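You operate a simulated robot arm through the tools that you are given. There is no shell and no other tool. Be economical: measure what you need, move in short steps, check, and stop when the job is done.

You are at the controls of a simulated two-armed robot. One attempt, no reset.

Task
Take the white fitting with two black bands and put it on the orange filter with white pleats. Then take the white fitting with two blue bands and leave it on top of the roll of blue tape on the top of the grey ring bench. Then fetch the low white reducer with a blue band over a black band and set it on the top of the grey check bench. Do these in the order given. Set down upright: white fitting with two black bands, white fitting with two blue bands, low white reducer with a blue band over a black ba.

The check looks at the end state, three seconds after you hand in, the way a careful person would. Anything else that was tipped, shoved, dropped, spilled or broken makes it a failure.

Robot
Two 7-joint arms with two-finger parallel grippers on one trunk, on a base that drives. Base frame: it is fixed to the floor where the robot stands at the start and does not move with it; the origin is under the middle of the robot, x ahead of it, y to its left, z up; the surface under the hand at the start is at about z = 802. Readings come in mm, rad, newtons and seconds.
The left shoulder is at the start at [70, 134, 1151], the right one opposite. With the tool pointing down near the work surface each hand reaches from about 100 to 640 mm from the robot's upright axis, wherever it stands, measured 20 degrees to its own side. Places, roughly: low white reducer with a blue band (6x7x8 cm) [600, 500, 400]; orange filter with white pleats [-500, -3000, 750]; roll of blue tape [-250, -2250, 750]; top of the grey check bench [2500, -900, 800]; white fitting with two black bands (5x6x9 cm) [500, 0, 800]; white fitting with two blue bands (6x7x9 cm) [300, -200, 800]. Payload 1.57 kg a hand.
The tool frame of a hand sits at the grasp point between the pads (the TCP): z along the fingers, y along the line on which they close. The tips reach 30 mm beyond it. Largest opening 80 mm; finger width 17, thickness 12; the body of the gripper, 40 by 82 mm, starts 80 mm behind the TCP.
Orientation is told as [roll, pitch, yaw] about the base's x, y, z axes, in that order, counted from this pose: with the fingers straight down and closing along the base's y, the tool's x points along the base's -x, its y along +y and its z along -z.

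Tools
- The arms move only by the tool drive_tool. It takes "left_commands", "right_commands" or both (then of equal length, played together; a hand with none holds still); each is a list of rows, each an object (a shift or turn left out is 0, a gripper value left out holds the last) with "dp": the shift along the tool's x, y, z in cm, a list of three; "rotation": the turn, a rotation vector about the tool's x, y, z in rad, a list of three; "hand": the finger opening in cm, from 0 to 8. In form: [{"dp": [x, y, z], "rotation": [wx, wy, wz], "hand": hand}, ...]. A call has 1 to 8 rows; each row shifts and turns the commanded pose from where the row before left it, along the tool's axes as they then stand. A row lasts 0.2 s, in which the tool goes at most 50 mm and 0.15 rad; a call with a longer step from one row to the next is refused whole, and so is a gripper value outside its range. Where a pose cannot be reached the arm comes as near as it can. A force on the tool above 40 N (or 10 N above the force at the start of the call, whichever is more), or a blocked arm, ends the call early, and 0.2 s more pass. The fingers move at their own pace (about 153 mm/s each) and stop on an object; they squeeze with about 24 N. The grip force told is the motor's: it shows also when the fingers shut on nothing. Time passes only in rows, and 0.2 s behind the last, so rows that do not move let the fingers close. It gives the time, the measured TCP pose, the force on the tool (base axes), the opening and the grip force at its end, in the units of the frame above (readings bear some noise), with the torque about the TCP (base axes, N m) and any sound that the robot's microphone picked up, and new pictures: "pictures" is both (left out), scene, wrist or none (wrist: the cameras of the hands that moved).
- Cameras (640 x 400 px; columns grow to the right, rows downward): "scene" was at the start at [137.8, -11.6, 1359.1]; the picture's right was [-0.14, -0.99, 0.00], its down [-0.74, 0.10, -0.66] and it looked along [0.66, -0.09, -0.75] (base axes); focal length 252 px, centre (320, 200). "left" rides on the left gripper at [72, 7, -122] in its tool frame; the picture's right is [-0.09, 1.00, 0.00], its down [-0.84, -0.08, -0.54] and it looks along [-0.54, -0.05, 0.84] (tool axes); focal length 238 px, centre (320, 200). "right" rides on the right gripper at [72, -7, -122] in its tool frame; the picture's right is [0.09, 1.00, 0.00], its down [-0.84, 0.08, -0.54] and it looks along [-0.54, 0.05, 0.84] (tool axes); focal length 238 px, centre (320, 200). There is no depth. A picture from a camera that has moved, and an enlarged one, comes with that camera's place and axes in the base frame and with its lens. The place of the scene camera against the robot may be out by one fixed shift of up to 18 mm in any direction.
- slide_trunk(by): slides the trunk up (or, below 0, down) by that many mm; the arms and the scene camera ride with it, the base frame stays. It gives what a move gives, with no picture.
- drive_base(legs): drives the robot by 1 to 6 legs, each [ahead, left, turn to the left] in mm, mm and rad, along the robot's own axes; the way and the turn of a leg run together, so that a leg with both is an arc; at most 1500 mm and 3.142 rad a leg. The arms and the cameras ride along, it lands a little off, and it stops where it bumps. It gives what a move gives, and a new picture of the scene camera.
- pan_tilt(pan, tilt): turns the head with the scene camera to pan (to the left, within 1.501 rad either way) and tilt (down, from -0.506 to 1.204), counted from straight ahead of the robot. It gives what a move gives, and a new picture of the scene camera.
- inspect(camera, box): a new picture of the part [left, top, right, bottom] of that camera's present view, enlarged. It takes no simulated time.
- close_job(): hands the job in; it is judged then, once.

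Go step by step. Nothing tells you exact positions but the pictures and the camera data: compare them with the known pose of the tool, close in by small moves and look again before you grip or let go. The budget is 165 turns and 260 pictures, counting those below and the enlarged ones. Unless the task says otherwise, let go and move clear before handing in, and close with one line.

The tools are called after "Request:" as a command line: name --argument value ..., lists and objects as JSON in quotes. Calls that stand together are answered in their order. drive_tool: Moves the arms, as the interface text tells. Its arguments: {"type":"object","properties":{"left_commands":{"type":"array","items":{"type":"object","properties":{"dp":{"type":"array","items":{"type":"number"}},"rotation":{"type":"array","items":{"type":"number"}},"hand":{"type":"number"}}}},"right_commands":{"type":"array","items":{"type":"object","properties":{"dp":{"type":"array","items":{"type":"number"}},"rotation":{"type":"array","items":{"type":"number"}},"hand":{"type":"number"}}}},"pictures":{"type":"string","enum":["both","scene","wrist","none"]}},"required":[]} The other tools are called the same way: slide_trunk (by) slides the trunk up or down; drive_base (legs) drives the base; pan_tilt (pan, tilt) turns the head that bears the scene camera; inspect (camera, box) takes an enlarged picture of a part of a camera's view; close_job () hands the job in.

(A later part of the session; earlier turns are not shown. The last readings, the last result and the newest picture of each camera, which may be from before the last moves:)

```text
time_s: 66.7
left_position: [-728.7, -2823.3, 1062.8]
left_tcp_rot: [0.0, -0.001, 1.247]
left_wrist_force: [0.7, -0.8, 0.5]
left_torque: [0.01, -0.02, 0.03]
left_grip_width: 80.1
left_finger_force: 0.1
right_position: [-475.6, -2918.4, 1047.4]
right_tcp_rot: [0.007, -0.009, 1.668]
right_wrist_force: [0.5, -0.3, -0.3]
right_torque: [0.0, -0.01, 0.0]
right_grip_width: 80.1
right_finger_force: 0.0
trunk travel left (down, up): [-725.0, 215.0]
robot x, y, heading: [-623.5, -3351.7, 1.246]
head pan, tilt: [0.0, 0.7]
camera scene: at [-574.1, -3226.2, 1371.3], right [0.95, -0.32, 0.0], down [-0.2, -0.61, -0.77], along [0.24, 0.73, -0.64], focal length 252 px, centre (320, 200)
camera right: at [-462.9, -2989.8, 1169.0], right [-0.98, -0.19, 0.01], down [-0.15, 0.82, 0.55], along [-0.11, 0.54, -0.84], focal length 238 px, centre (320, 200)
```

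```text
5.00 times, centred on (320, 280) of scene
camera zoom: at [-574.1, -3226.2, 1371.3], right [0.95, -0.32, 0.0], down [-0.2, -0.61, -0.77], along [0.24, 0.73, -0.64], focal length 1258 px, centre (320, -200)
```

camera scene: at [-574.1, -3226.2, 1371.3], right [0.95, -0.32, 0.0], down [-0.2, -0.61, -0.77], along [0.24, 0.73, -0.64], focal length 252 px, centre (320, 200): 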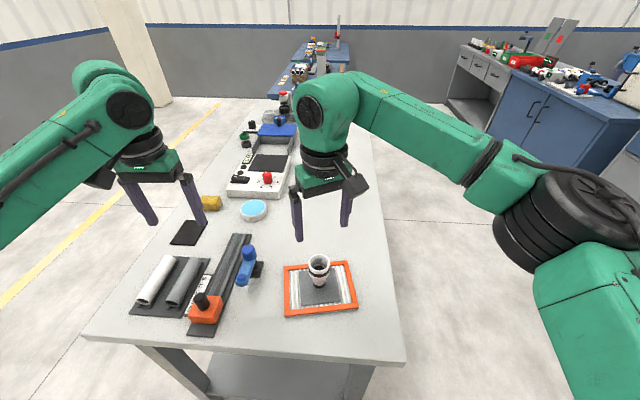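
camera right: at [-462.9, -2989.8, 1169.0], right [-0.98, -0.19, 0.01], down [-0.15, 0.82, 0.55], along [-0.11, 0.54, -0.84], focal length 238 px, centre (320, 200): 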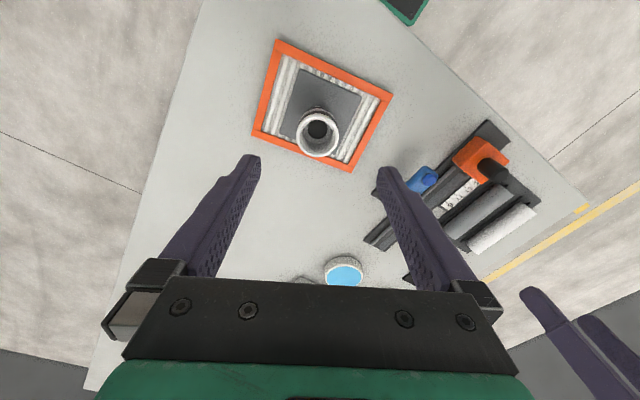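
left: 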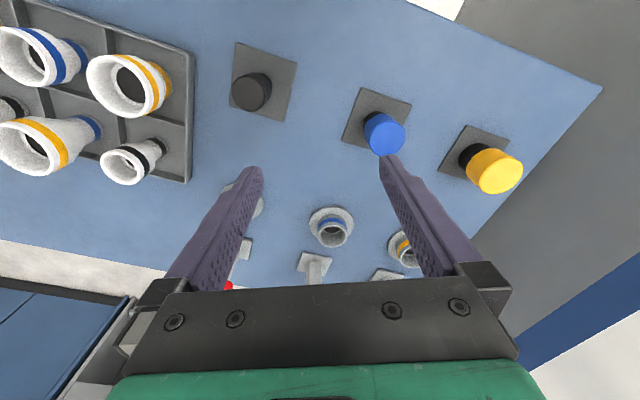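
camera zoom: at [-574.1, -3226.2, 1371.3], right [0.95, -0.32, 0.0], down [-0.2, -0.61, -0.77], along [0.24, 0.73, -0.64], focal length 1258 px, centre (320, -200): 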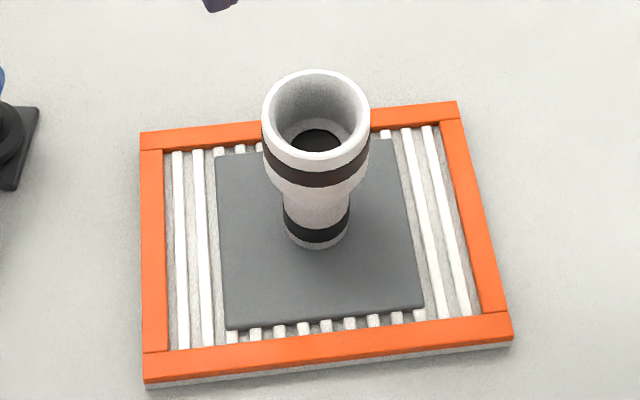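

First item is placed upright. I go back the same way to the tray.

Request:
drive_base --legs '[[-220, 0, 0], [0, 1085, 0], [1500, 0, 0.02], [1500, 0, 0]]'

```text
time_s: 87.6
left_position: [-1045.1, 167.7, 1059.8]
left_tcp_rot: [-0.001, 0.0, 1.34]
left_wrist_force: [0.2, -0.5, -0.3]
left_torque: [0.01, 0.0, 0.0]
left_grip_width: 80.0
left_finger_force: 0.0
right_position: [-783.1, 97.1, 1046.6]
right_tcp_rot: [0.008, -0.01, 1.758]
right_wrist_force: [-1.1, 0.6, -0.2]
right_torque: [0.02, 0.05, -0.03]
right_grip_width: 79.9
right_finger_force: 0.1
trunk travel left (down, up): [-725.0, 215.0]
robot x, y, heading: [-895.2, -351.2, 1.338]
head pan, tilt: [0.0, 0.7]
camera scene: at [-852.8, -219.4, 1371.3], right [0.97, -0.23, 0.0], down [-0.15, -0.63, -0.76], along [0.18, 0.74, -0.64], focal length 252 px, centre (320, 200)
```

scene: 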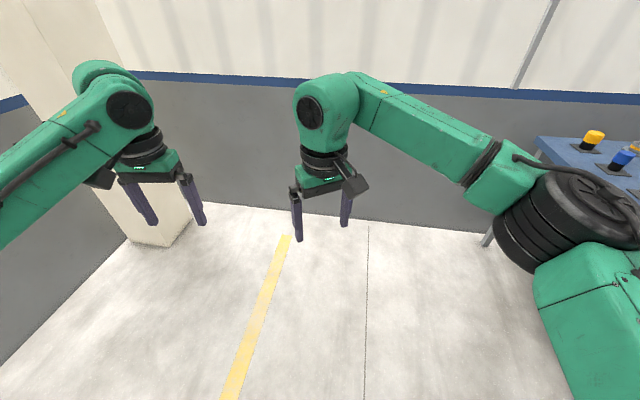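

I turn to face the table and drive back to the starting spot.

Request:
drive_base --legs '[[0, 0, -1.338], [0, 300, 0], [850, 40, 0]]'

Request:
pan_tilt --pan -0.2 --tilt 0.95

```text
time_s: 97.1
left_position: [442.6, 273.5, 1060.5]
left_tcp_rot: [0.0, 0.002, 0.014]
left_wrist_force: [-0.1, -0.2, -0.2]
left_torque: [-0.02, 0.0, 0.03]
left_grip_width: 80.1
left_finger_force: 0.0
right_position: [435.7, 1.7, 1046.1]
right_tcp_rot: [0.007, -0.01, 0.432]
right_wrist_force: [-0.1, 0.0, 0.3]
right_torque: [0.03, 0.0, 0.0]
right_grip_width: 80.1
right_finger_force: 0.0
trunk travel left (down, up): [-725.0, 215.0]
robot x, y, heading: [-23.5, 2.2, 0.005]
head pan, tilt: [0.0, 0.7]
camera scene: at [120.0, 2.7, 1371.3], right [0.01, -1.0, 0.0], down [-0.64, -0.01, -0.77], along [0.77, 0.01, -0.64], focal length 252 px, centre (320, 200)
```

scene: 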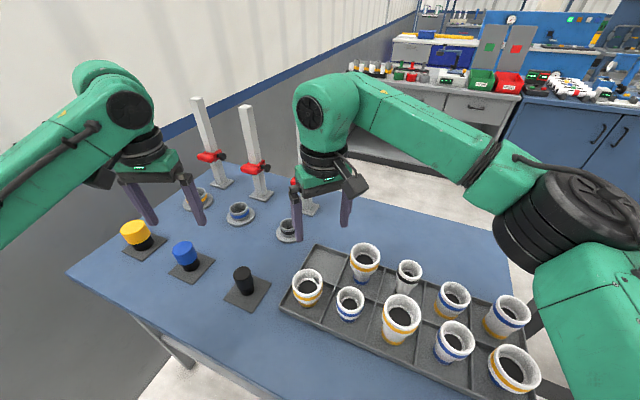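

```text
time_s: 97.9
left_position: [441.9, 273.8, 1060.8]
left_tcp_rot: [0.0, 0.001, 0.012]
left_wrist_force: [0.6, 0.4, 0.0]
left_torque: [0.0, 0.01, 0.03]
left_grip_width: 80.4
left_finger_force: 0.0
right_position: [436.5, 3.1, 1046.7]
right_tcp_rot: [0.007, -0.008, 0.432]
right_wrist_force: [0.7, -0.1, 0.0]
right_torque: [-0.01, 0.03, 0.01]
right_grip_width: 79.9
right_finger_force: 0.1
trunk travel left (down, up): [-725.0, 215.0]
robot x, y, heading: [-24.4, 4.6, 0.011]
head pan, tilt: [-0.201, 0.949]
camera scene: at [107.1, -11.8, 1351.5], right [-0.19, -0.98, 0.0], down [-0.8, 0.15, -0.58], along [0.57, -0.11, -0.81], focal length 252 px, centre (320, 200)
```

scene: 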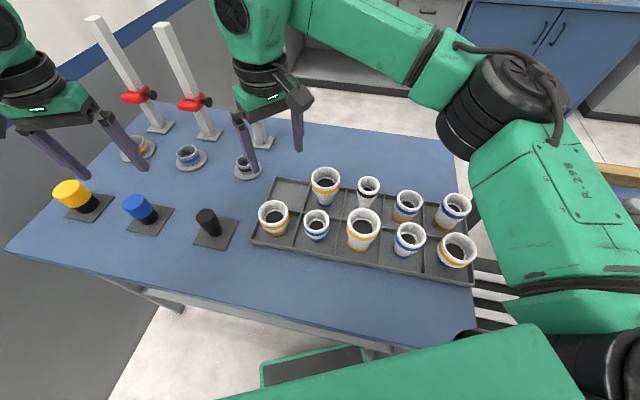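

The target (two blue bands, fourth in the near row) is at about [290,-233]. I bring the right hand above it, keeping the diagonal angle.

Request:
drive_tool --right_commands '[{"dp": [3.86, -2.55, 0.7]}, {"dp": [3.86, -2.55, 0.7]}, {"dp": [3.86, -2.55, 0.7]}, {"dp": [3.86, -2.55, 0.7]}, {"dp": [3.86, -2.55, 0.7]}, {"dp": [3.86, -2.55, 0.7]}]' --pictures "both"

```text
time_s: 99.3
left_position: [439.2, 271.6, 1061.1]
left_tcp_rot: [0.0, -0.002, 0.013]
left_wrist_force: [-0.5, -0.2, -0.7]
left_torque: [0.03, -0.02, 0.01]
left_grip_width: 80.0
left_finger_force: 0.1
right_position: [290.7, -233.8, 1003.5]
right_tcp_rot: [0.006, -0.011, 0.433]
right_wrist_force: [-0.2, -0.1, 0.5]
right_torque: [-0.02, 0.0, -0.01]
right_grip_width: 79.9
right_finger_force: 0.2
trunk travel left (down, up): [-725.0, 215.0]
robot x, y, heading: [-25.4, 4.7, 0.012]
head pan, tilt: [-0.201, 0.949]
camera scene: at [104.5, -13.1, 1351.7], right [-0.19, -0.98, 0.0], down [-0.8, 0.15, -0.58], along [0.57, -0.11, -0.81], focal length 252 px, centre (320, 200)
camera right: at [226.0, -271.3, 1125.1], right [-0.5, 0.87, 0.01], down [0.72, 0.41, 0.55], along [0.48, 0.28, -0.83], focal length 238 px, centre (320, 200)
```

scene: 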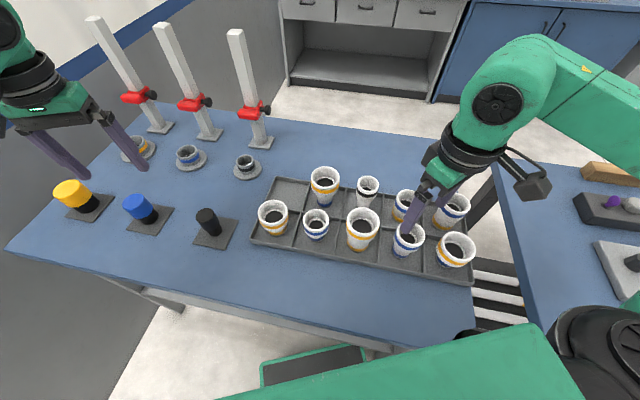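
right: 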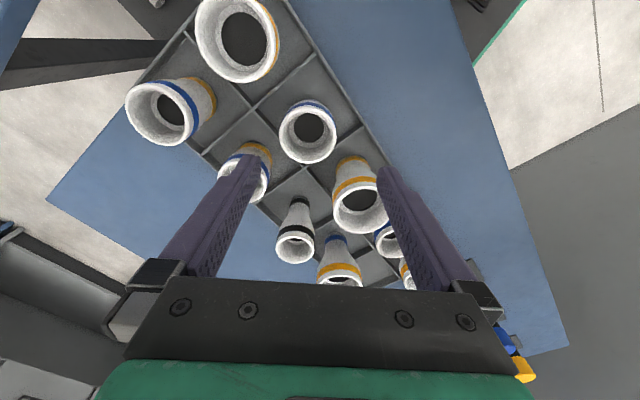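

Rim is at about [294,-244]; I correct 11 mm and lower to just above it.

Request:
drive_tool --right_commands '[{"dp": [0.12, -1.1, 0], "rotation": [0.001, 0.0125, 0]}, {"dp": [0, 0, 3]}, {"dp": [0, 0, 3]}]' --pictures "wrist"

```text
time_s: 100.1
left_position: [442.2, 273.5, 1061.0]
left_tcp_rot: [0.0, 0.0, 0.012]
left_wrist_force: [0.5, -0.3, -0.4]
left_torque: [0.01, 0.01, 0.03]
left_grip_width: 80.2
left_finger_force: 0.0
right_position: [295.5, -239.7, 940.6]
right_tcp_rot: [0.005, 0.005, 0.431]
right_wrist_force: [-0.1, 0.3, -0.7]
right_torque: [0.02, 0.0, 0.02]
right_grip_width: 80.2
right_finger_force: 0.1
trunk travel left (down, up): [-725.0, 215.0]
robot x, y, heading: [-26.2, 2.6, 0.008]
head pan, tilt: [-0.201, 0.949]
camera right: at [232.2, -277.8, 1065.1], right [-0.5, 0.87, 0.01], down [0.73, 0.42, 0.54], along [0.46, 0.27, -0.84], focal length 238 px, centre (320, 200)
```

right: 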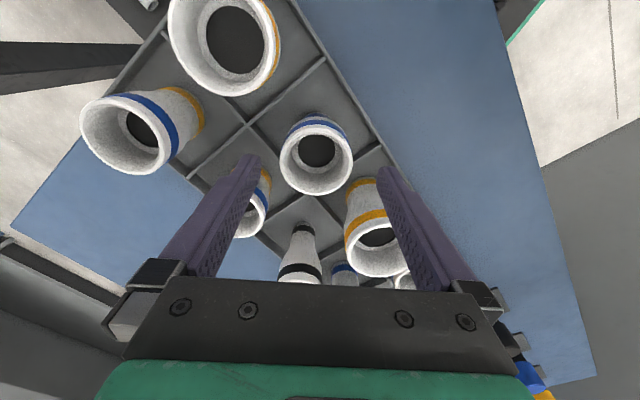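

Another 4 mm correction, then lower around the rim and close.

Request:
drive_tool --right_commands '[{"dp": [0.2, -0.35, 0]}, {"dp": [0, 0, 3.1]}, {"dp": [0, 0, 3.1]}, {"hand": 0}, {"hand": 0}, {"hand": 0}]' --pictures "wrist"

```text
time_s: 101.5
left_position: [440.9, 273.9, 1061.3]
left_tcp_rot: [0.001, -0.001, 0.013]
left_wrist_force: [-0.4, 0.5, 0.8]
left_torque: [0.02, 0.02, 0.0]
left_grip_width: 80.1
left_finger_force: 0.0
right_position: [292.4, -242.8, 879.1]
right_tcp_rot: [0.004, 0.003, 0.432]
right_wrist_force: [-1.3, -1.2, 3.2]
right_torque: [-0.14, -0.02, -0.01]
right_grip_width: 58.1
right_finger_force: 24.4
trunk travel left (down, up): [-725.0, 215.0]
robot x, y, heading: [-28.1, 2.3, 0.01]
head pan, tilt: [-0.201, 0.949]
camera right: at [229.3, -279.9, 1001.1], right [-0.5, 0.87, 0.01], down [0.73, 0.42, 0.54], along [0.47, 0.27, -0.84], focal length 238 px, centre (320, 200)
```

right: 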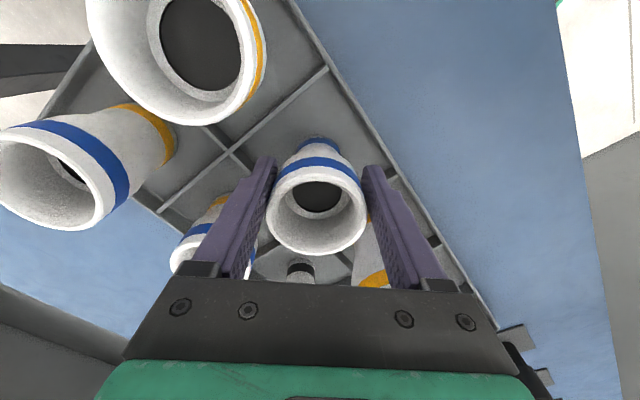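

Gripped at 58 mm. I lift, verify, then move the hand to a forward carrying pose.

Request:
drive_tool --right_commands '[{"dp": [0, 0, -4]}, {"dp": [0, 0, -4.8]}, {"dp": [0, 0, -4.8]}, {"dp": [0, 0, -4.8]}]' --pictures "both"

Request:
drive_tool --right_commands '[{"dp": [-4.4, 2.1, 0]}, {"dp": [-4.4, 2.1, 0]}, {"dp": [-4.4, 2.1, 0]}, {"dp": [-4.4, 2.1, 0]}, {"dp": [-4.4, 2.1, 0]}, {"dp": [-4.4, 2.1, 0]}]' --pictures "both"

```text
time_s: 102.5
left_position: [441.9, 273.7, 1059.9]
left_tcp_rot: [-0.001, -0.001, 0.011]
left_wrist_force: [0.3, -0.2, -0.2]
left_torque: [-0.02, 0.0, 0.04]
left_grip_width: 80.3
left_finger_force: 0.0
right_position: [293.1, -247.0, 1064.2]
right_tcp_rot: [0.007, 0.006, 0.432]
right_wrist_force: [-0.3, 0.1, -1.5]
right_torque: [-0.04, 0.03, 0.01]
right_grip_width: 58.3
right_finger_force: 24.8
trunk travel left (down, up): [-725.0, 215.0]
robot x, y, heading: [-25.6, 1.2, 0.012]
head pan, tilt: [-0.201, 0.949]
camera scene: at [107.2, -11.4, 1351.5], right [-0.19, -0.98, 0.0], down [-0.8, 0.15, -0.58], along [0.57, -0.11, -0.81], focal length 252 px, centre (320, 200)
camera right: at [231.1, -284.2, 1187.2], right [-0.5, 0.87, 0.01], down [0.73, 0.42, 0.54], along [0.46, 0.27, -0.84], focal length 238 px, centre (320, 200)
```

scene: 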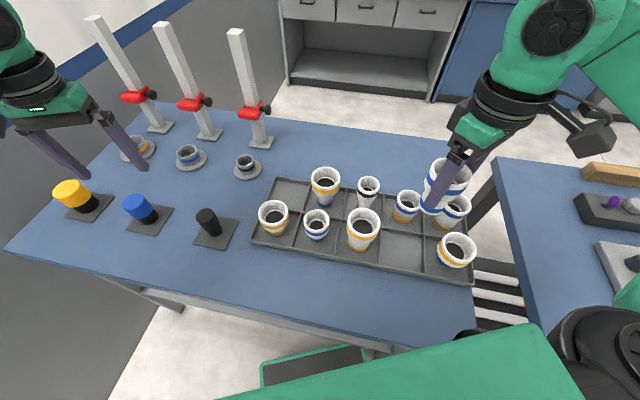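
right: 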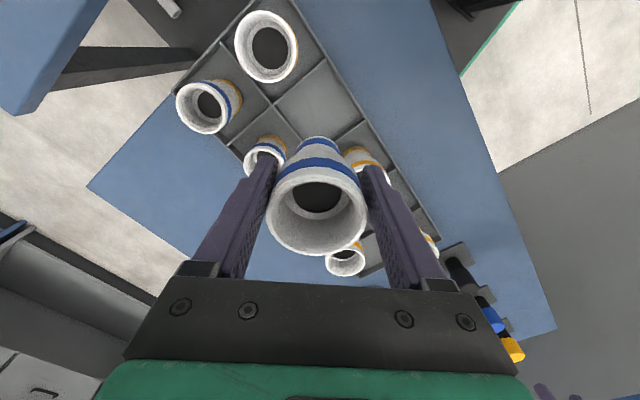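

```text
time_s: 103.9
left_position: [442.1, 277.0, 1059.6]
left_tcp_rot: [-0.003, 0.0, 0.012]
left_wrist_force: [-0.7, 0.2, 0.9]
left_torque: [0.0, 0.0, 0.04]
left_grip_width: 80.2
left_finger_force: 0.0
right_position: [483.0, -20.3, 1065.8]
right_tcp_rot: [0.004, 0.007, 0.431]
right_wrist_force: [-0.4, 0.3, -1.3]
right_torque: [-0.04, 0.03, 0.01]
right_grip_width: 58.1
right_finger_force: 24.0
trunk travel left (down, up): [-725.0, 215.0]
robot x, y, heading: [-26.3, 1.2, 0.008]
head pan, tilt: [-0.201, 0.949]
camera scene: at [107.7, -8.9, 1351.4], right [-0.19, -0.98, 0.0], down [-0.8, 0.15, -0.58], along [0.57, -0.11, -0.81], focal length 252 px, centre (320, 200)
camera right: at [418.9, -57.1, 1188.7], right [-0.5, 0.87, 0.0], down [0.73, 0.42, 0.54], along [0.46, 0.27, -0.84], focal length 238 px, centre (320, 200)
```

scene: 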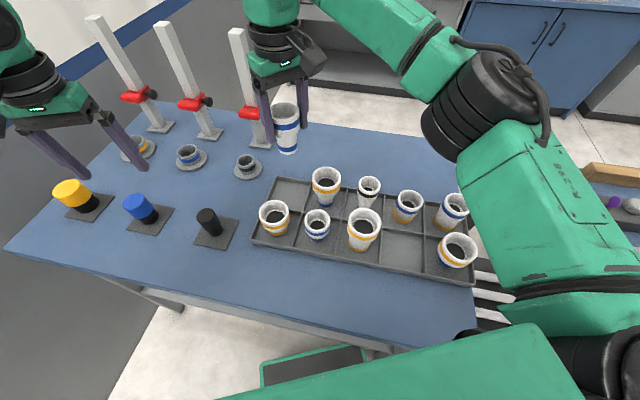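
right: 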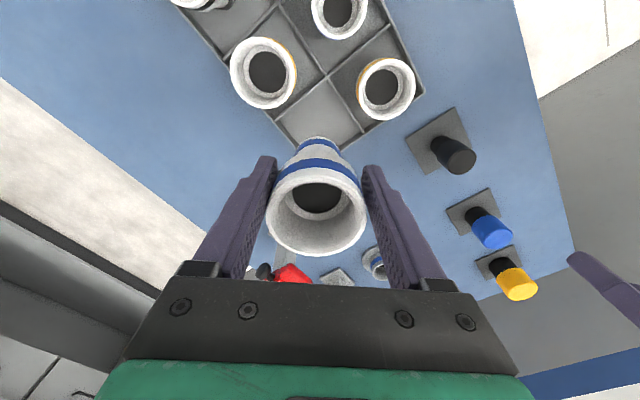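

I retrace the proven route in reverse: back out, turn, and reverse down the aisle.

Request:
drive_base --legs '[[-850, -40, 0], [0, -300, 0], [0, 0, 1.33], [-1500, 0, 0], [-1500, 0, -0.05]]'

Request:
pan_tilt --pan -0.8 --tilt 0.4

```text
time_s: 127.3
left_position: [-1745.4, -2734.2, 1060.6]
left_tcp_rot: [0.0, 0.001, 1.296]
left_wrist_force: [-0.5, -0.2, -0.3]
left_torque: [0.0, -0.01, 0.01]
left_grip_width: 80.1
left_finger_force: 0.0
right_position: [-1449.9, -2782.1, 1067.0]
right_tcp_rot: [0.007, 0.004, 1.713]
right_wrist_force: [-0.4, -0.7, 0.0]
right_torque: [-0.04, 0.0, 0.02]
right_grip_width: 57.6
right_finger_force: 23.8
trunk travel left (down, up): [-725.0, 215.0]
robot x, y, heading: [-1617.2, -3260.0, 1.297]
head pan, tilt: [-0.201, 0.949]
camera scene: at [-1560.5, -3147.4, 1351.4], right [0.89, -0.46, 0.0], down [-0.37, -0.72, -0.58], along [0.27, 0.52, -0.81], focal length 252 px, centre (320, 200)
```

scene: 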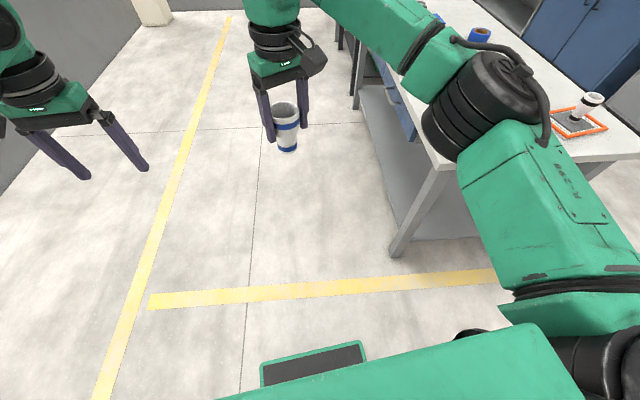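

```text
time_s: 128.3
left_position: [-1746.7, -2734.6, 1060.1]
left_tcp_rot: [0.0, 0.001, 1.296]
left_wrist_force: [0.3, -0.4, -0.2]
left_torque: [0.0, 0.01, -0.01]
left_grip_width: 80.0
left_finger_force: 0.0
right_position: [-1449.6, -2782.1, 1065.9]
right_tcp_rot: [0.006, 0.003, 1.714]
right_wrist_force: [-1.0, -0.1, -1.3]
right_torque: [0.01, 0.02, 0.04]
right_grip_width: 57.9
right_finger_force: 23.8
trunk travel left (down, up): [-725.0, 215.0]
robot x, y, heading: [-1617.4, -3256.3, 1.293]
head pan, tilt: [-0.799, 0.4]
camera scene: at [-1512.5, -3168.0, 1398.0], right [0.48, -0.88, 0.0], down [-0.34, -0.19, -0.92], along [0.81, 0.44, -0.39], focal length 252 px, centre (320, 200)
```

scene: 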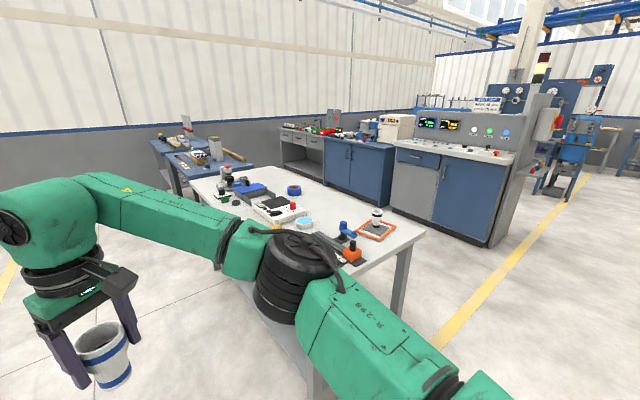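

The path around the bench's far end to its left side looks open (over 1 m to the console). I strafe past the end, drive up the left side, and turn to face the bench.

Request:
drive_base --legs '[[0, 0, -0.04], [0, -1000, 0], [0, -1000, 0]]'

Request:
pan_tilt --pan 0.0 --tilt 0.5

```text
time_s: 138.9
left_position: [202.5, -3349.6, 1060.4]
left_tcp_rot: [0.0, 0.002, 1.283]
left_wrist_force: [0.4, 0.1, 0.1]
left_torque: [-0.01, 0.02, -0.01]
left_grip_width: 80.0
left_finger_force: 0.0
right_position: [498.3, -3400.5, 1066.1]
right_tcp_rot: [0.004, 0.002, 1.703]
right_wrist_force: [-0.6, 0.6, -0.3]
right_torque: [0.0, 0.01, 0.01]
right_grip_width: 57.7
right_finger_force: 23.9
trunk travel left (down, up): [-725.0, 215.0]
robot x, y, heading: [323.7, -3871.5, 1.283]
head pan, tilt: [-0.799, 0.4]
camera scene: at [431.0, -3784.5, 1398.1], right [0.46, -0.89, 0.0], down [-0.34, -0.18, -0.92], along [0.82, 0.43, -0.39], focal length 252 px, centre (320, 200)
```

scene: 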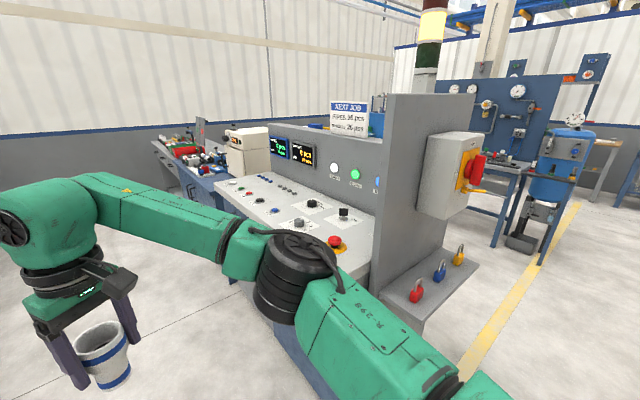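

```text
time_s: 140.0
left_position: [202.6, -3350.0, 1060.8]
left_tcp_rot: [0.0, 0.002, 1.283]
left_wrist_force: [0.0, -0.7, -0.1]
left_torque: [0.0, 0.0, -0.01]
left_grip_width: 79.9
left_finger_force: 0.0
right_position: [499.0, -3399.2, 1066.5]
right_tcp_rot: [0.006, 0.002, 1.702]
right_wrist_force: [-0.3, -0.3, -1.5]
right_torque: [0.03, 0.0, 0.02]
right_grip_width: 57.4
right_finger_force: 23.8
trunk travel left (down, up): [-725.0, 215.0]
robot x, y, heading: [325.7, -3877.2, 1.281]
head pan, tilt: [0.0, 0.499]
camera scene: at [375.3, -3740.5, 1389.0], right [0.96, -0.28, 0.0], down [-0.14, -0.46, -0.88], along [0.25, 0.84, -0.48], focal length 252 px, centre (320, 200)
```

scene: 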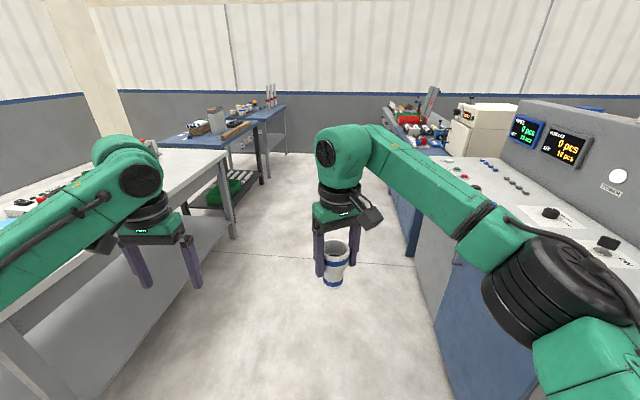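

The corridor beside the bench is about 1.4 m wide. I drive up alongside it and turn to face the bench at the tape.

Request:
drive_base --legs '[[1385, 110, 0], [0, 0, 1.0], [0, 0, 0.559]]'

Request:
pan_tilt --pan 0.0 --tilt 0.75

```text
time_s: 151.0
left_position: [105.0, -2628.7, 1060.6]
left_tcp_rot: [0.001, 0.001, 2.804]
left_wrist_force: [0.7, -1.3, -0.2]
left_torque: [-0.01, -0.04, -0.01]
left_grip_width: 80.1
left_finger_force: 0.1
right_position: [170.6, -2337.2, 1066.4]
right_tcp_rot: [0.007, 0.003, -3.058]
right_wrist_force: [0.5, -0.3, -0.6]
right_torque: [-0.01, 0.0, 0.01]
right_grip_width: 57.3
right_finger_force: 23.6
trunk travel left (down, up): [-725.0, 215.0]
robot x, y, heading: [637.4, -2533.9, 2.803]
head pan, tilt: [0.0, 0.499]
camera scene: at [513.5, -2487.2, 1388.9], right [0.33, 0.94, 0.0], down [0.45, -0.16, -0.88], along [-0.83, 0.29, -0.48], focal length 252 px, centre (320, 200)
```

scene: 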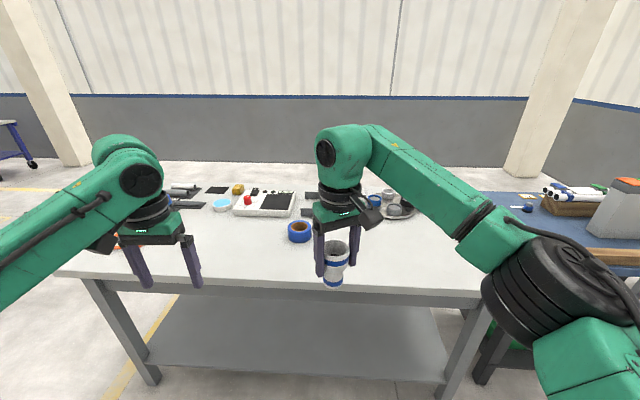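

```text
time_s: 151.7
left_position: [106.7, -2629.6, 1061.3]
left_tcp_rot: [0.001, 0.001, 2.805]
left_wrist_force: [0.4, 0.5, 0.3]
left_torque: [-0.02, -0.04, 0.0]
left_grip_width: 80.0
left_finger_force: 0.0
right_position: [170.6, -2335.9, 1066.1]
right_tcp_rot: [0.005, 0.005, -3.061]
right_wrist_force: [0.2, -0.5, -2.0]
right_torque: [-0.01, -0.04, -0.01]
right_grip_width: 57.7
right_finger_force: 23.4
trunk travel left (down, up): [-725.0, 215.0]
robot x, y, heading: [633.7, -2533.1, 2.799]
head pan, tilt: [0.0, 0.75]
camera scene: at [521.1, -2490.4, 1367.1], right [0.33, 0.94, 0.0], down [0.64, -0.23, -0.73], along [-0.69, 0.24, -0.68], focal length 252 px, centre (320, 200)
```

scene: 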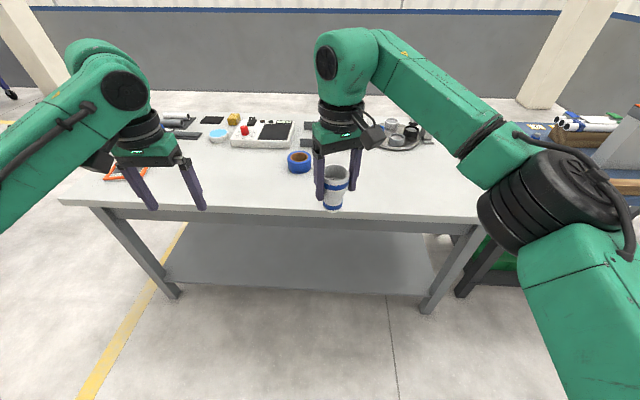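

The tape is ahead of the hand and slightly left. I drive closer, stopping short, and use the wrist camera for the rest.

Request:
drive_base --legs '[[370, 105, 0.03]]'

Request:
drive_tool --right_commands '[{}]' --pictures "wrist"

```text
time_s: 154.2
left_position: [-269.6, -2628.2, 1061.5]
left_tcp_rot: [0.001, -0.001, 2.836]
left_wrist_force: [0.0, 0.1, -0.1]
left_torque: [0.0, -0.02, 0.04]
left_grip_width: 80.2
left_finger_force: 0.0
right_position: [-215.9, -2333.1, 1066.6]
right_tcp_rot: [0.004, 0.003, -3.027]
right_wrist_force: [0.3, -0.1, -1.0]
right_torque: [0.0, -0.01, -0.05]
right_grip_width: 57.6
right_finger_force: 23.8
trunk travel left (down, up): [-725.0, 215.0]
robot x, y, heading: [258.7, -2514.5, 2.841]
head pan, tilt: [0.0, 0.75]
camera scene: at [140.3, -2476.5, 1367.1], right [0.3, 0.95, 0.0], down [0.65, -0.2, -0.73], along [-0.7, 0.22, -0.68], focal length 252 px, centre (320, 200)
```

scene: 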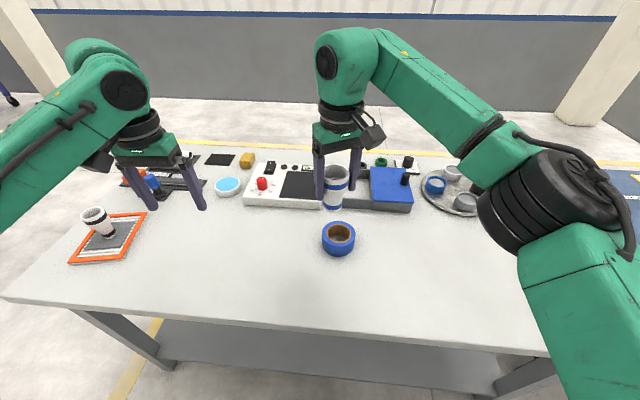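

```text
time_s: 154.6
left_position: [-269.3, -2628.3, 1061.5]
left_tcp_rot: [0.001, 0.0, 2.837]
left_wrist_force: [0.2, -0.1, -0.7]
left_torque: [0.0, 0.01, 0.03]
left_grip_width: 80.3
left_finger_force: 0.0
right_position: [-216.1, -2333.8, 1066.6]
right_tcp_rot: [0.007, 0.003, -3.027]
right_wrist_force: [-0.8, 0.1, -1.1]
right_torque: [0.03, 0.04, 0.0]
right_grip_width: 57.5
right_finger_force: 23.6
trunk travel left (down, up): [-725.0, 215.0]
robot x, y, heading: [253.3, -2516.8, 2.832]
head pan, tilt: [0.0, 0.75]
camera right: at [-146.7, -2318.4, 1189.1], right [0.21, -0.98, 0.01], down [-0.82, -0.17, 0.54], along [-0.53, -0.12, -0.84], focal length 238 px, centre (320, 200)
```

right: 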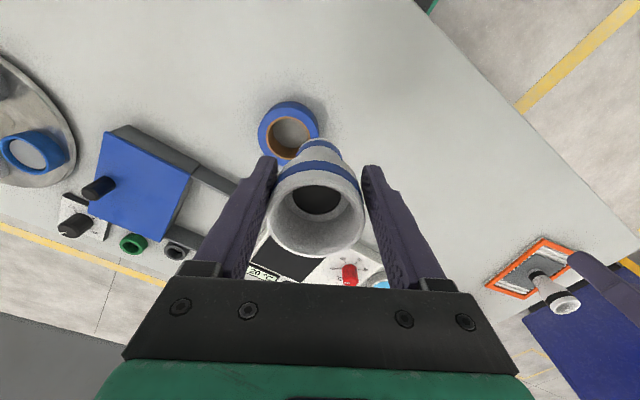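

I enlarge to check the tape's hole against the fitting's base width.

Request:
inspect --camera "scene" --box '[290, 155, 390, 265]'

Request:
inspect --camera "right" --box '[240, 80, 400, 260]'

```text
3.64 times, centred on (340, 210) of scene
camera zoom: at [140.0, -2476.5, 1367.1], right [0.3, 0.95, 0.0], down [0.65, -0.2, -0.73], along [-0.7, 0.22, -0.68], focal length 915 px, centre (247, 164)
```

zoom: 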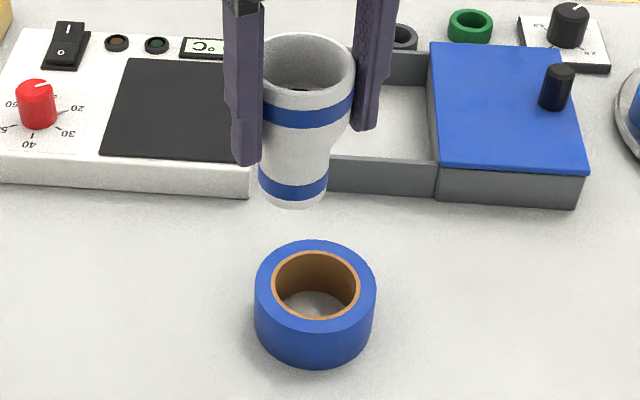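

```text
2.22 times, centred on (320, 170) of right
camera zoom: at [-146.7, -2318.4, 1189.1], right [0.21, -0.98, 0.01], down [-0.82, -0.17, 0.54], along [-0.53, -0.12, -0.84], focal length 530 px, centre (320, 267)
```

zoom: 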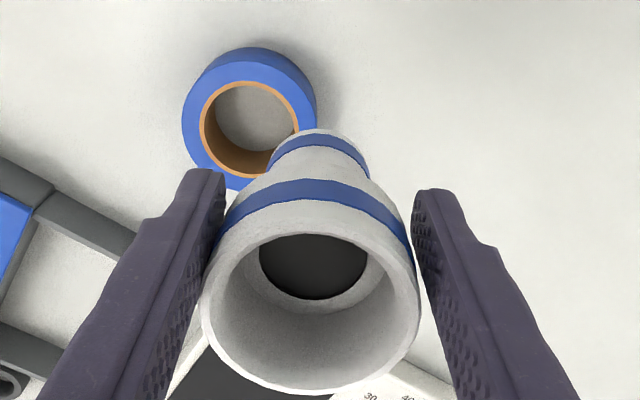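

The roll's hole (about 62 mm) is wider than the fitting's base (about 40 mm), so it must be set on the ring itself unless the roll is solid. I move over the roll and lower to about 20 mm above it.

Request:
drive_tool --right_commands '[{"dp": [-2.4, -2.1, 0]}, {"dp": [-2.4, -2.1, 2]}, {"dp": [0, 0, 4.5]}, {"dp": [0, 0, 4.5]}, {}]' --pictures "wrist"

Request:
inspect --camera "scene" --box '[290, 155, 390, 265]'

Request:
inspect --camera "right" --box '[240, 80, 400, 260]'

```text
time_s: 155.8
left_position: [-270.5, -2628.4, 1061.9]
left_tcp_rot: [0.0, 0.0, 2.835]
left_wrist_force: [-0.7, -1.0, 0.5]
left_torque: [0.01, 0.02, -0.04]
left_grip_width: 79.8
left_finger_force: 0.1
right_position: [-242.8, -2317.6, 976.3]
right_tcp_rot: [0.005, 0.003, -3.028]
right_wrist_force: [-0.3, -0.4, -1.1]
right_torque: [0.0, 0.01, 0.01]
right_grip_width: 57.8
right_finger_force: 24.0
right hand out of reach, approached as far as the arm can: row 2
trunk travel left (down, up): [-725.0, 215.0]
robot x, y, heading: [256.8, -2516.6, 2.836]
head pan, tilt: [0.0, 0.75]
camera right: at [-173.0, -2301.3, 1098.3], right [0.21, -0.98, 0.01], down [-0.82, -0.17, 0.54], along [-0.53, -0.12, -0.84], focal length 238 px, centre (320, 200)
```

right: 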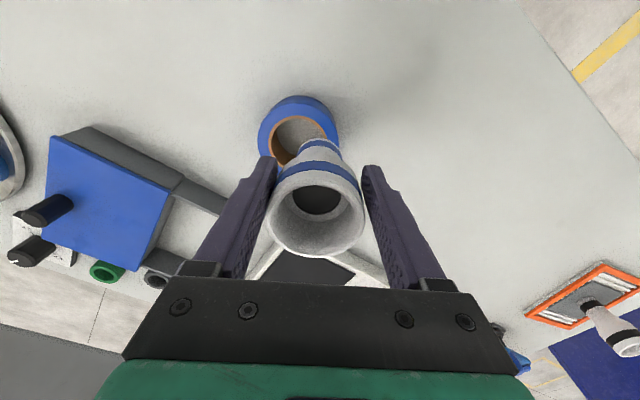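

```text
3.64 times, centred on (340, 210) of scene
camera zoom: at [140.2, -2477.0, 1367.1], right [0.3, 0.95, 0.0], down [0.65, -0.2, -0.73], along [-0.7, 0.22, -0.68], focal length 915 px, centre (247, 164)
```

zoom: 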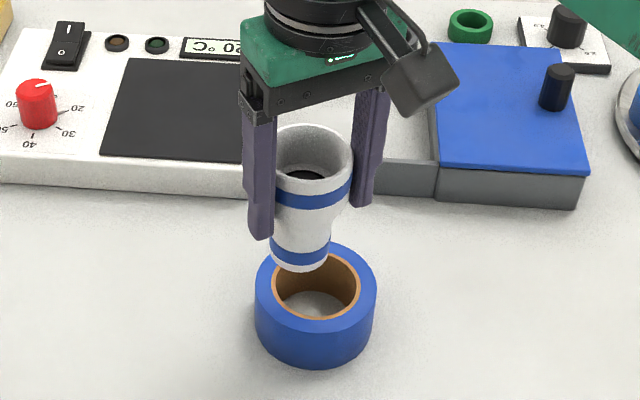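

```text
2.22 times, centred on (320, 170) of right
camera zoom: at [-173.0, -2301.3, 1098.3], right [0.21, -0.98, 0.01], down [-0.82, -0.17, 0.54], along [-0.53, -0.12, -0.84], focal length 530 px, centre (320, 267)
```

zoom: 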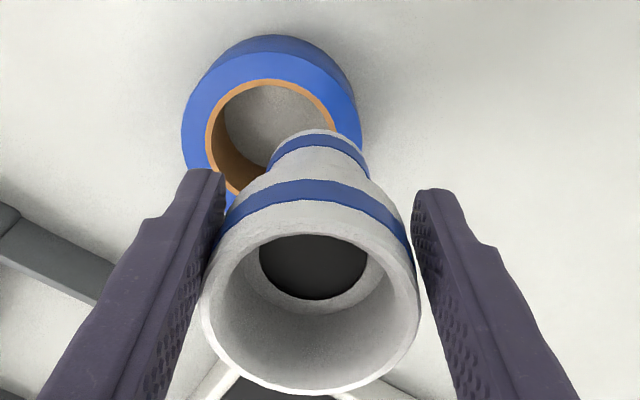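

The arm is at its reach limit, so I bring the base 70 mm closer (the hand and fitting stay clear above the roll).

Request:
drive_base --legs '[[60, 0, 0]]'

Request:
drive_tool --right_commands '[{}]' --pictures "wrist"

```text
time_s: 156.7
left_position: [-325.6, -2610.3, 1063.4]
left_tcp_rot: [0.0, -0.003, 2.837]
left_wrist_force: [-0.9, -0.3, -0.6]
left_torque: [-0.02, 0.01, 0.0]
left_grip_width: 80.1
left_finger_force: 0.2
right_position: [-297.3, -2300.1, 976.5]
right_tcp_rot: [0.005, 0.002, -3.026]
right_wrist_force: [1.2, -0.7, -0.5]
right_torque: [0.0, -0.01, 0.0]
right_grip_width: 57.3
right_finger_force: 23.8
trunk travel left (down, up): [-725.0, 215.0]
robot x, y, heading: [199.0, -2499.4, 2.84]
head pan, tilt: [0.0, 0.75]
camera scene: at [86.2, -2459.8, 1367.5], right [0.3, 0.95, 0.0], down [0.65, -0.2, -0.73], along [-0.7, 0.22, -0.68], focal length 252 px, centre (320, 200)
```

scene: 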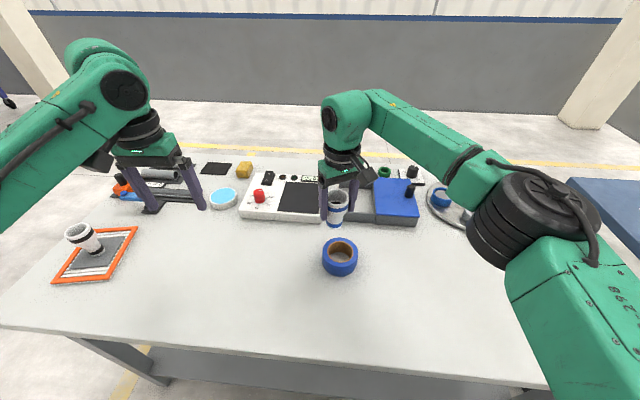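

```text
time_s: 157.1
left_position: [-326.3, -2611.3, 1061.9]
left_tcp_rot: [0.0, -0.003, 2.839]
left_wrist_force: [0.4, 0.1, 1.1]
left_torque: [0.01, 0.03, 0.03]
left_grip_width: 80.1
left_finger_force: 0.0
right_position: [-297.9, -2298.2, 975.7]
right_tcp_rot: [0.005, 0.003, -3.025]
right_wrist_force: [0.5, -0.5, -0.2]
right_torque: [0.05, 0.0, 0.0]
right_grip_width: 57.6
right_finger_force: 24.1
trunk travel left (down, up): [-725.0, 215.0]
robot x, y, heading: [197.8, -2497.9, 2.838]
head pan, tilt: [0.0, 0.75]
camera right: at [-229.3, -2284.1, 1099.1], right [0.21, -0.98, 0.01], down [-0.82, -0.17, 0.54], along [-0.53, -0.12, -0.84], focal length 238 px, centre (320, 200)
```

right: 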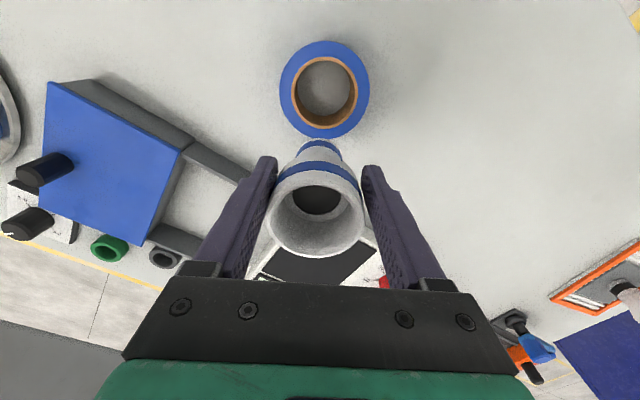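

The roll is fully visible: centre about [-269,-2299], top about z 828, outer diameter 95, hole about 62. I first test gently at the centre whether it is solid; I align there and lower to just above.

Request:
drive_tool --right_commands '[{"dp": [3.45, 0.4, 0]}, {"dp": [0, 0, 2.5]}, {"dp": [0, 0, 2.5]}, {}]' --pictures "wrist"

Request:
inspect --camera "scene" --box '[290, 175, 390, 285]'

Request:
inspect --camera "right" --box '[240, 60, 400, 240]'

```text
time_s: 158.1
left_position: [-327.2, -2611.4, 1061.2]
left_tcp_rot: [-0.001, 0.0, 2.838]
left_wrist_force: [0.1, 0.0, -0.4]
left_torque: [-0.01, 0.04, -0.03]
left_grip_width: 80.0
left_finger_force: 0.0
right_position: [-264.3, -2300.4, 924.3]
right_tcp_rot: [0.005, 0.004, -3.028]
right_wrist_force: [0.9, 0.0, -1.5]
right_torque: [0.01, 0.02, -0.02]
right_grip_width: 57.4
right_finger_force: 24.2
trunk travel left (down, up): [-725.0, 215.0]
robot x, y, heading: [198.8, -2499.4, 2.835]
head pan, tilt: [0.0, 0.75]
camera right: at [-194.6, -2283.7, 1046.6], right [0.21, -0.98, 0.01], down [-0.82, -0.17, 0.54], along [-0.53, -0.12, -0.84], focal length 238 px, centre (320, 200)
```

right: 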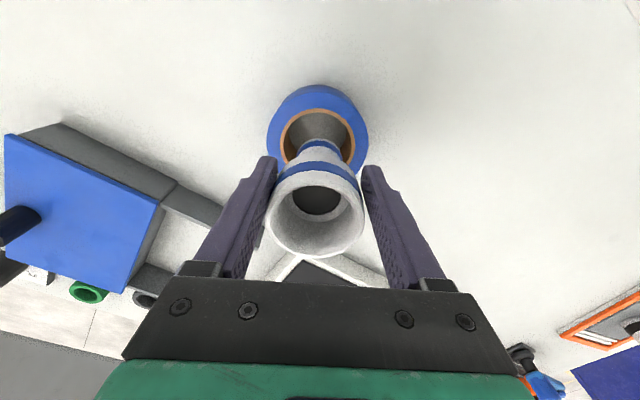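

```text
3.64 times, centred on (340, 230) of scene
camera zoom: at [83.1, -2458.4, 1367.1], right [0.3, 0.95, 0.0], down [0.65, -0.2, -0.73], along [-0.7, 0.22, -0.68], focal length 915 px, centre (247, 91)
```

zoom: 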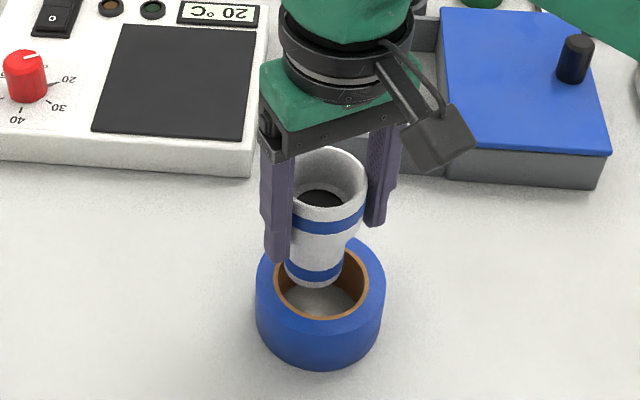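

```text
2.22 times, centred on (320, 150) of right
camera zoom: at [-194.6, -2283.7, 1046.6], right [0.21, -0.98, 0.01], down [-0.82, -0.17, 0.54], along [-0.53, -0.12, -0.84], focal length 530 px, centre (320, 311)
```

zoom: 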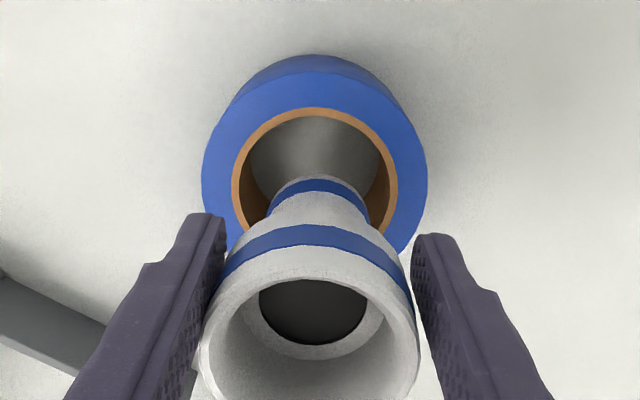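

Aligned with the roll's centre. I lower slowly and watch the force.

Request:
drive_tool --right_commands '[{"dp": [0, 0, 1.0]}, {"dp": [0, 0, 0.6]}, {"dp": [0, 0, 0.4]}, {"dp": [0, 0, 0.3]}, {}]' --pictures "none"

Request:
inspect --camera "scene" --box '[290, 175, 390, 285]'

```text
time_s: 159.3
left_position: [-323.9, -2612.1, 1063.6]
left_tcp_rot: [-0.001, -0.005, 2.837]
left_wrist_force: [0.3, -0.5, -0.1]
left_torque: [0.0, -0.02, 0.0]
left_grip_width: 80.0
left_finger_force: 0.0
right_position: [-263.3, -2301.4, 904.2]
right_tcp_rot: [0.006, -0.001, -3.025]
right_wrist_force: [2.5, -2.1, 20.1]
right_torque: [0.0, 0.23, 0.01]
right_grip_width: 55.6
right_finger_force: 24.3
trunk travel left (down, up): [-725.0, 215.0]
robot x, y, heading: [198.9, -2491.9, 2.838]
head pan, tilt: [0.0, 0.75]
```

```text
3.64 times, centred on (340, 230) of scene
camera zoom: at [86.7, -2460.8, 1367.5], right [0.3, 0.95, 0.0], down [0.65, -0.2, -0.73], along [-0.7, 0.22, -0.68], focal length 915 px, centre (247, 91)
```

zoom: 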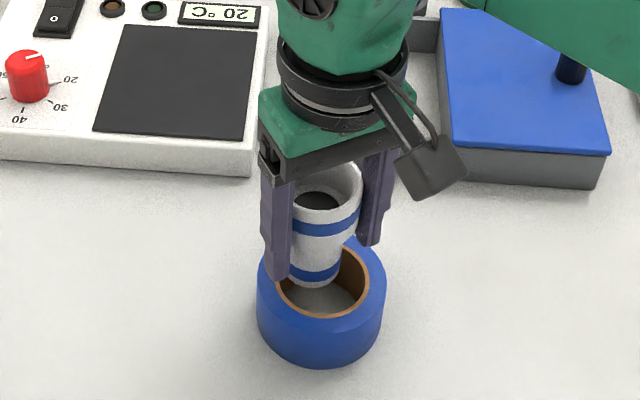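

Contact came early and the fitting slid up in the fingers; it may have caught the far edge of the ring. I raise it a bit and look at how it sits in the grip.

Request:
drive_tool --right_commands '[{"dp": [0, 0, -2.5]}, {}]' --pictures "wrist"

Request:
inspect --camera "scene" --box '[290, 175, 390, 285]'

Request:
inspect --camera "right" --box '[240, 60, 400, 260]'

```text
time_s: 159.9
left_position: [-327.5, -2611.4, 1059.9]
left_tcp_rot: [0.001, 0.0, 2.838]
left_wrist_force: [1.1, -0.4, 0.0]
left_torque: [-0.02, 0.0, 0.0]
left_grip_width: 80.1
left_finger_force: 0.1
right_position: [-263.2, -2299.6, 928.9]
right_tcp_rot: [0.005, 0.005, -3.025]
right_wrist_force: [0.0, -0.6, -0.5]
right_torque: [-0.04, -0.03, -0.03]
right_grip_width: 55.4
right_finger_force: 24.8
trunk travel left (down, up): [-725.0, 215.0]
robot x, y, heading: [199.9, -2498.5, 2.839]
head pan, tilt: [0.0, 0.75]
camera right: at [-194.6, -2284.4, 1051.2], right [0.21, -0.98, 0.01], down [-0.82, -0.17, 0.54], along [-0.53, -0.12, -0.84], focal length 238 px, centre (320, 200)
```

right: 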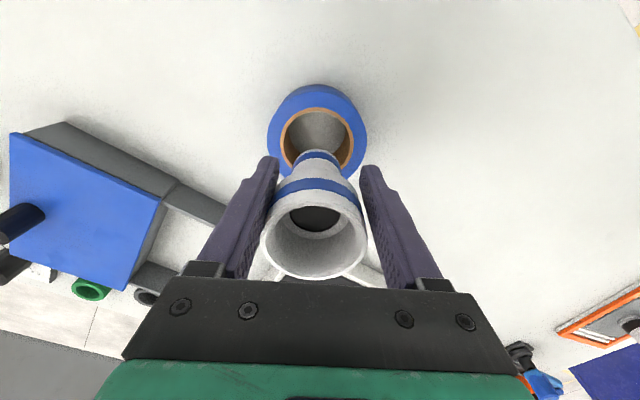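

```text
3.64 times, centred on (340, 230) of scene
camera zoom: at [83.5, -2459.3, 1367.0], right [0.3, 0.95, 0.0], down [0.65, -0.2, -0.73], along [-0.7, 0.22, -0.68], focal length 915 px, centre (247, 91)
```

zoom: 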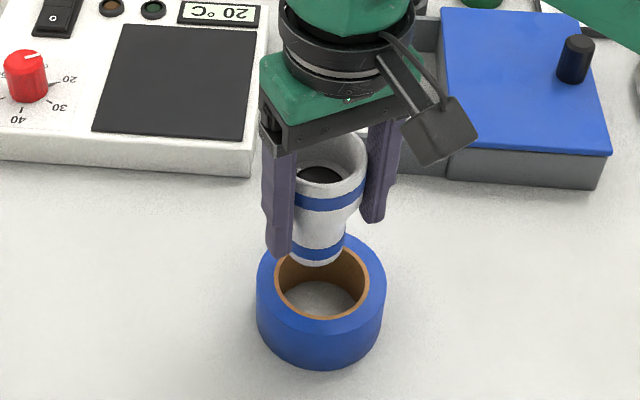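

```text
2.00 times, centred on (320, 160) of right
camera zoom: at [-194.6, -2284.4, 1051.2], right [0.21, -0.98, 0.01], down [-0.82, -0.17, 0.54], along [-0.53, -0.12, -0.84], focal length 477 px, centre (320, 280)
```

zoom: 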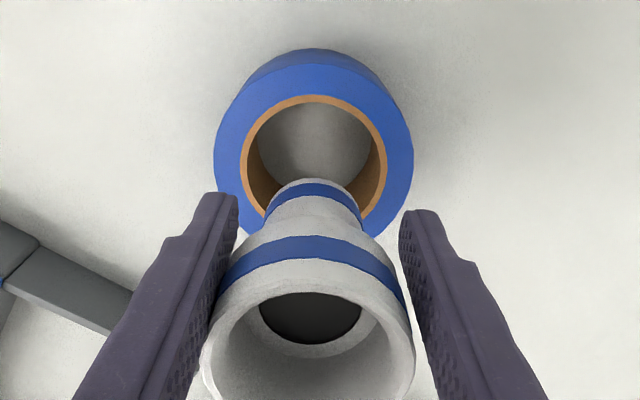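

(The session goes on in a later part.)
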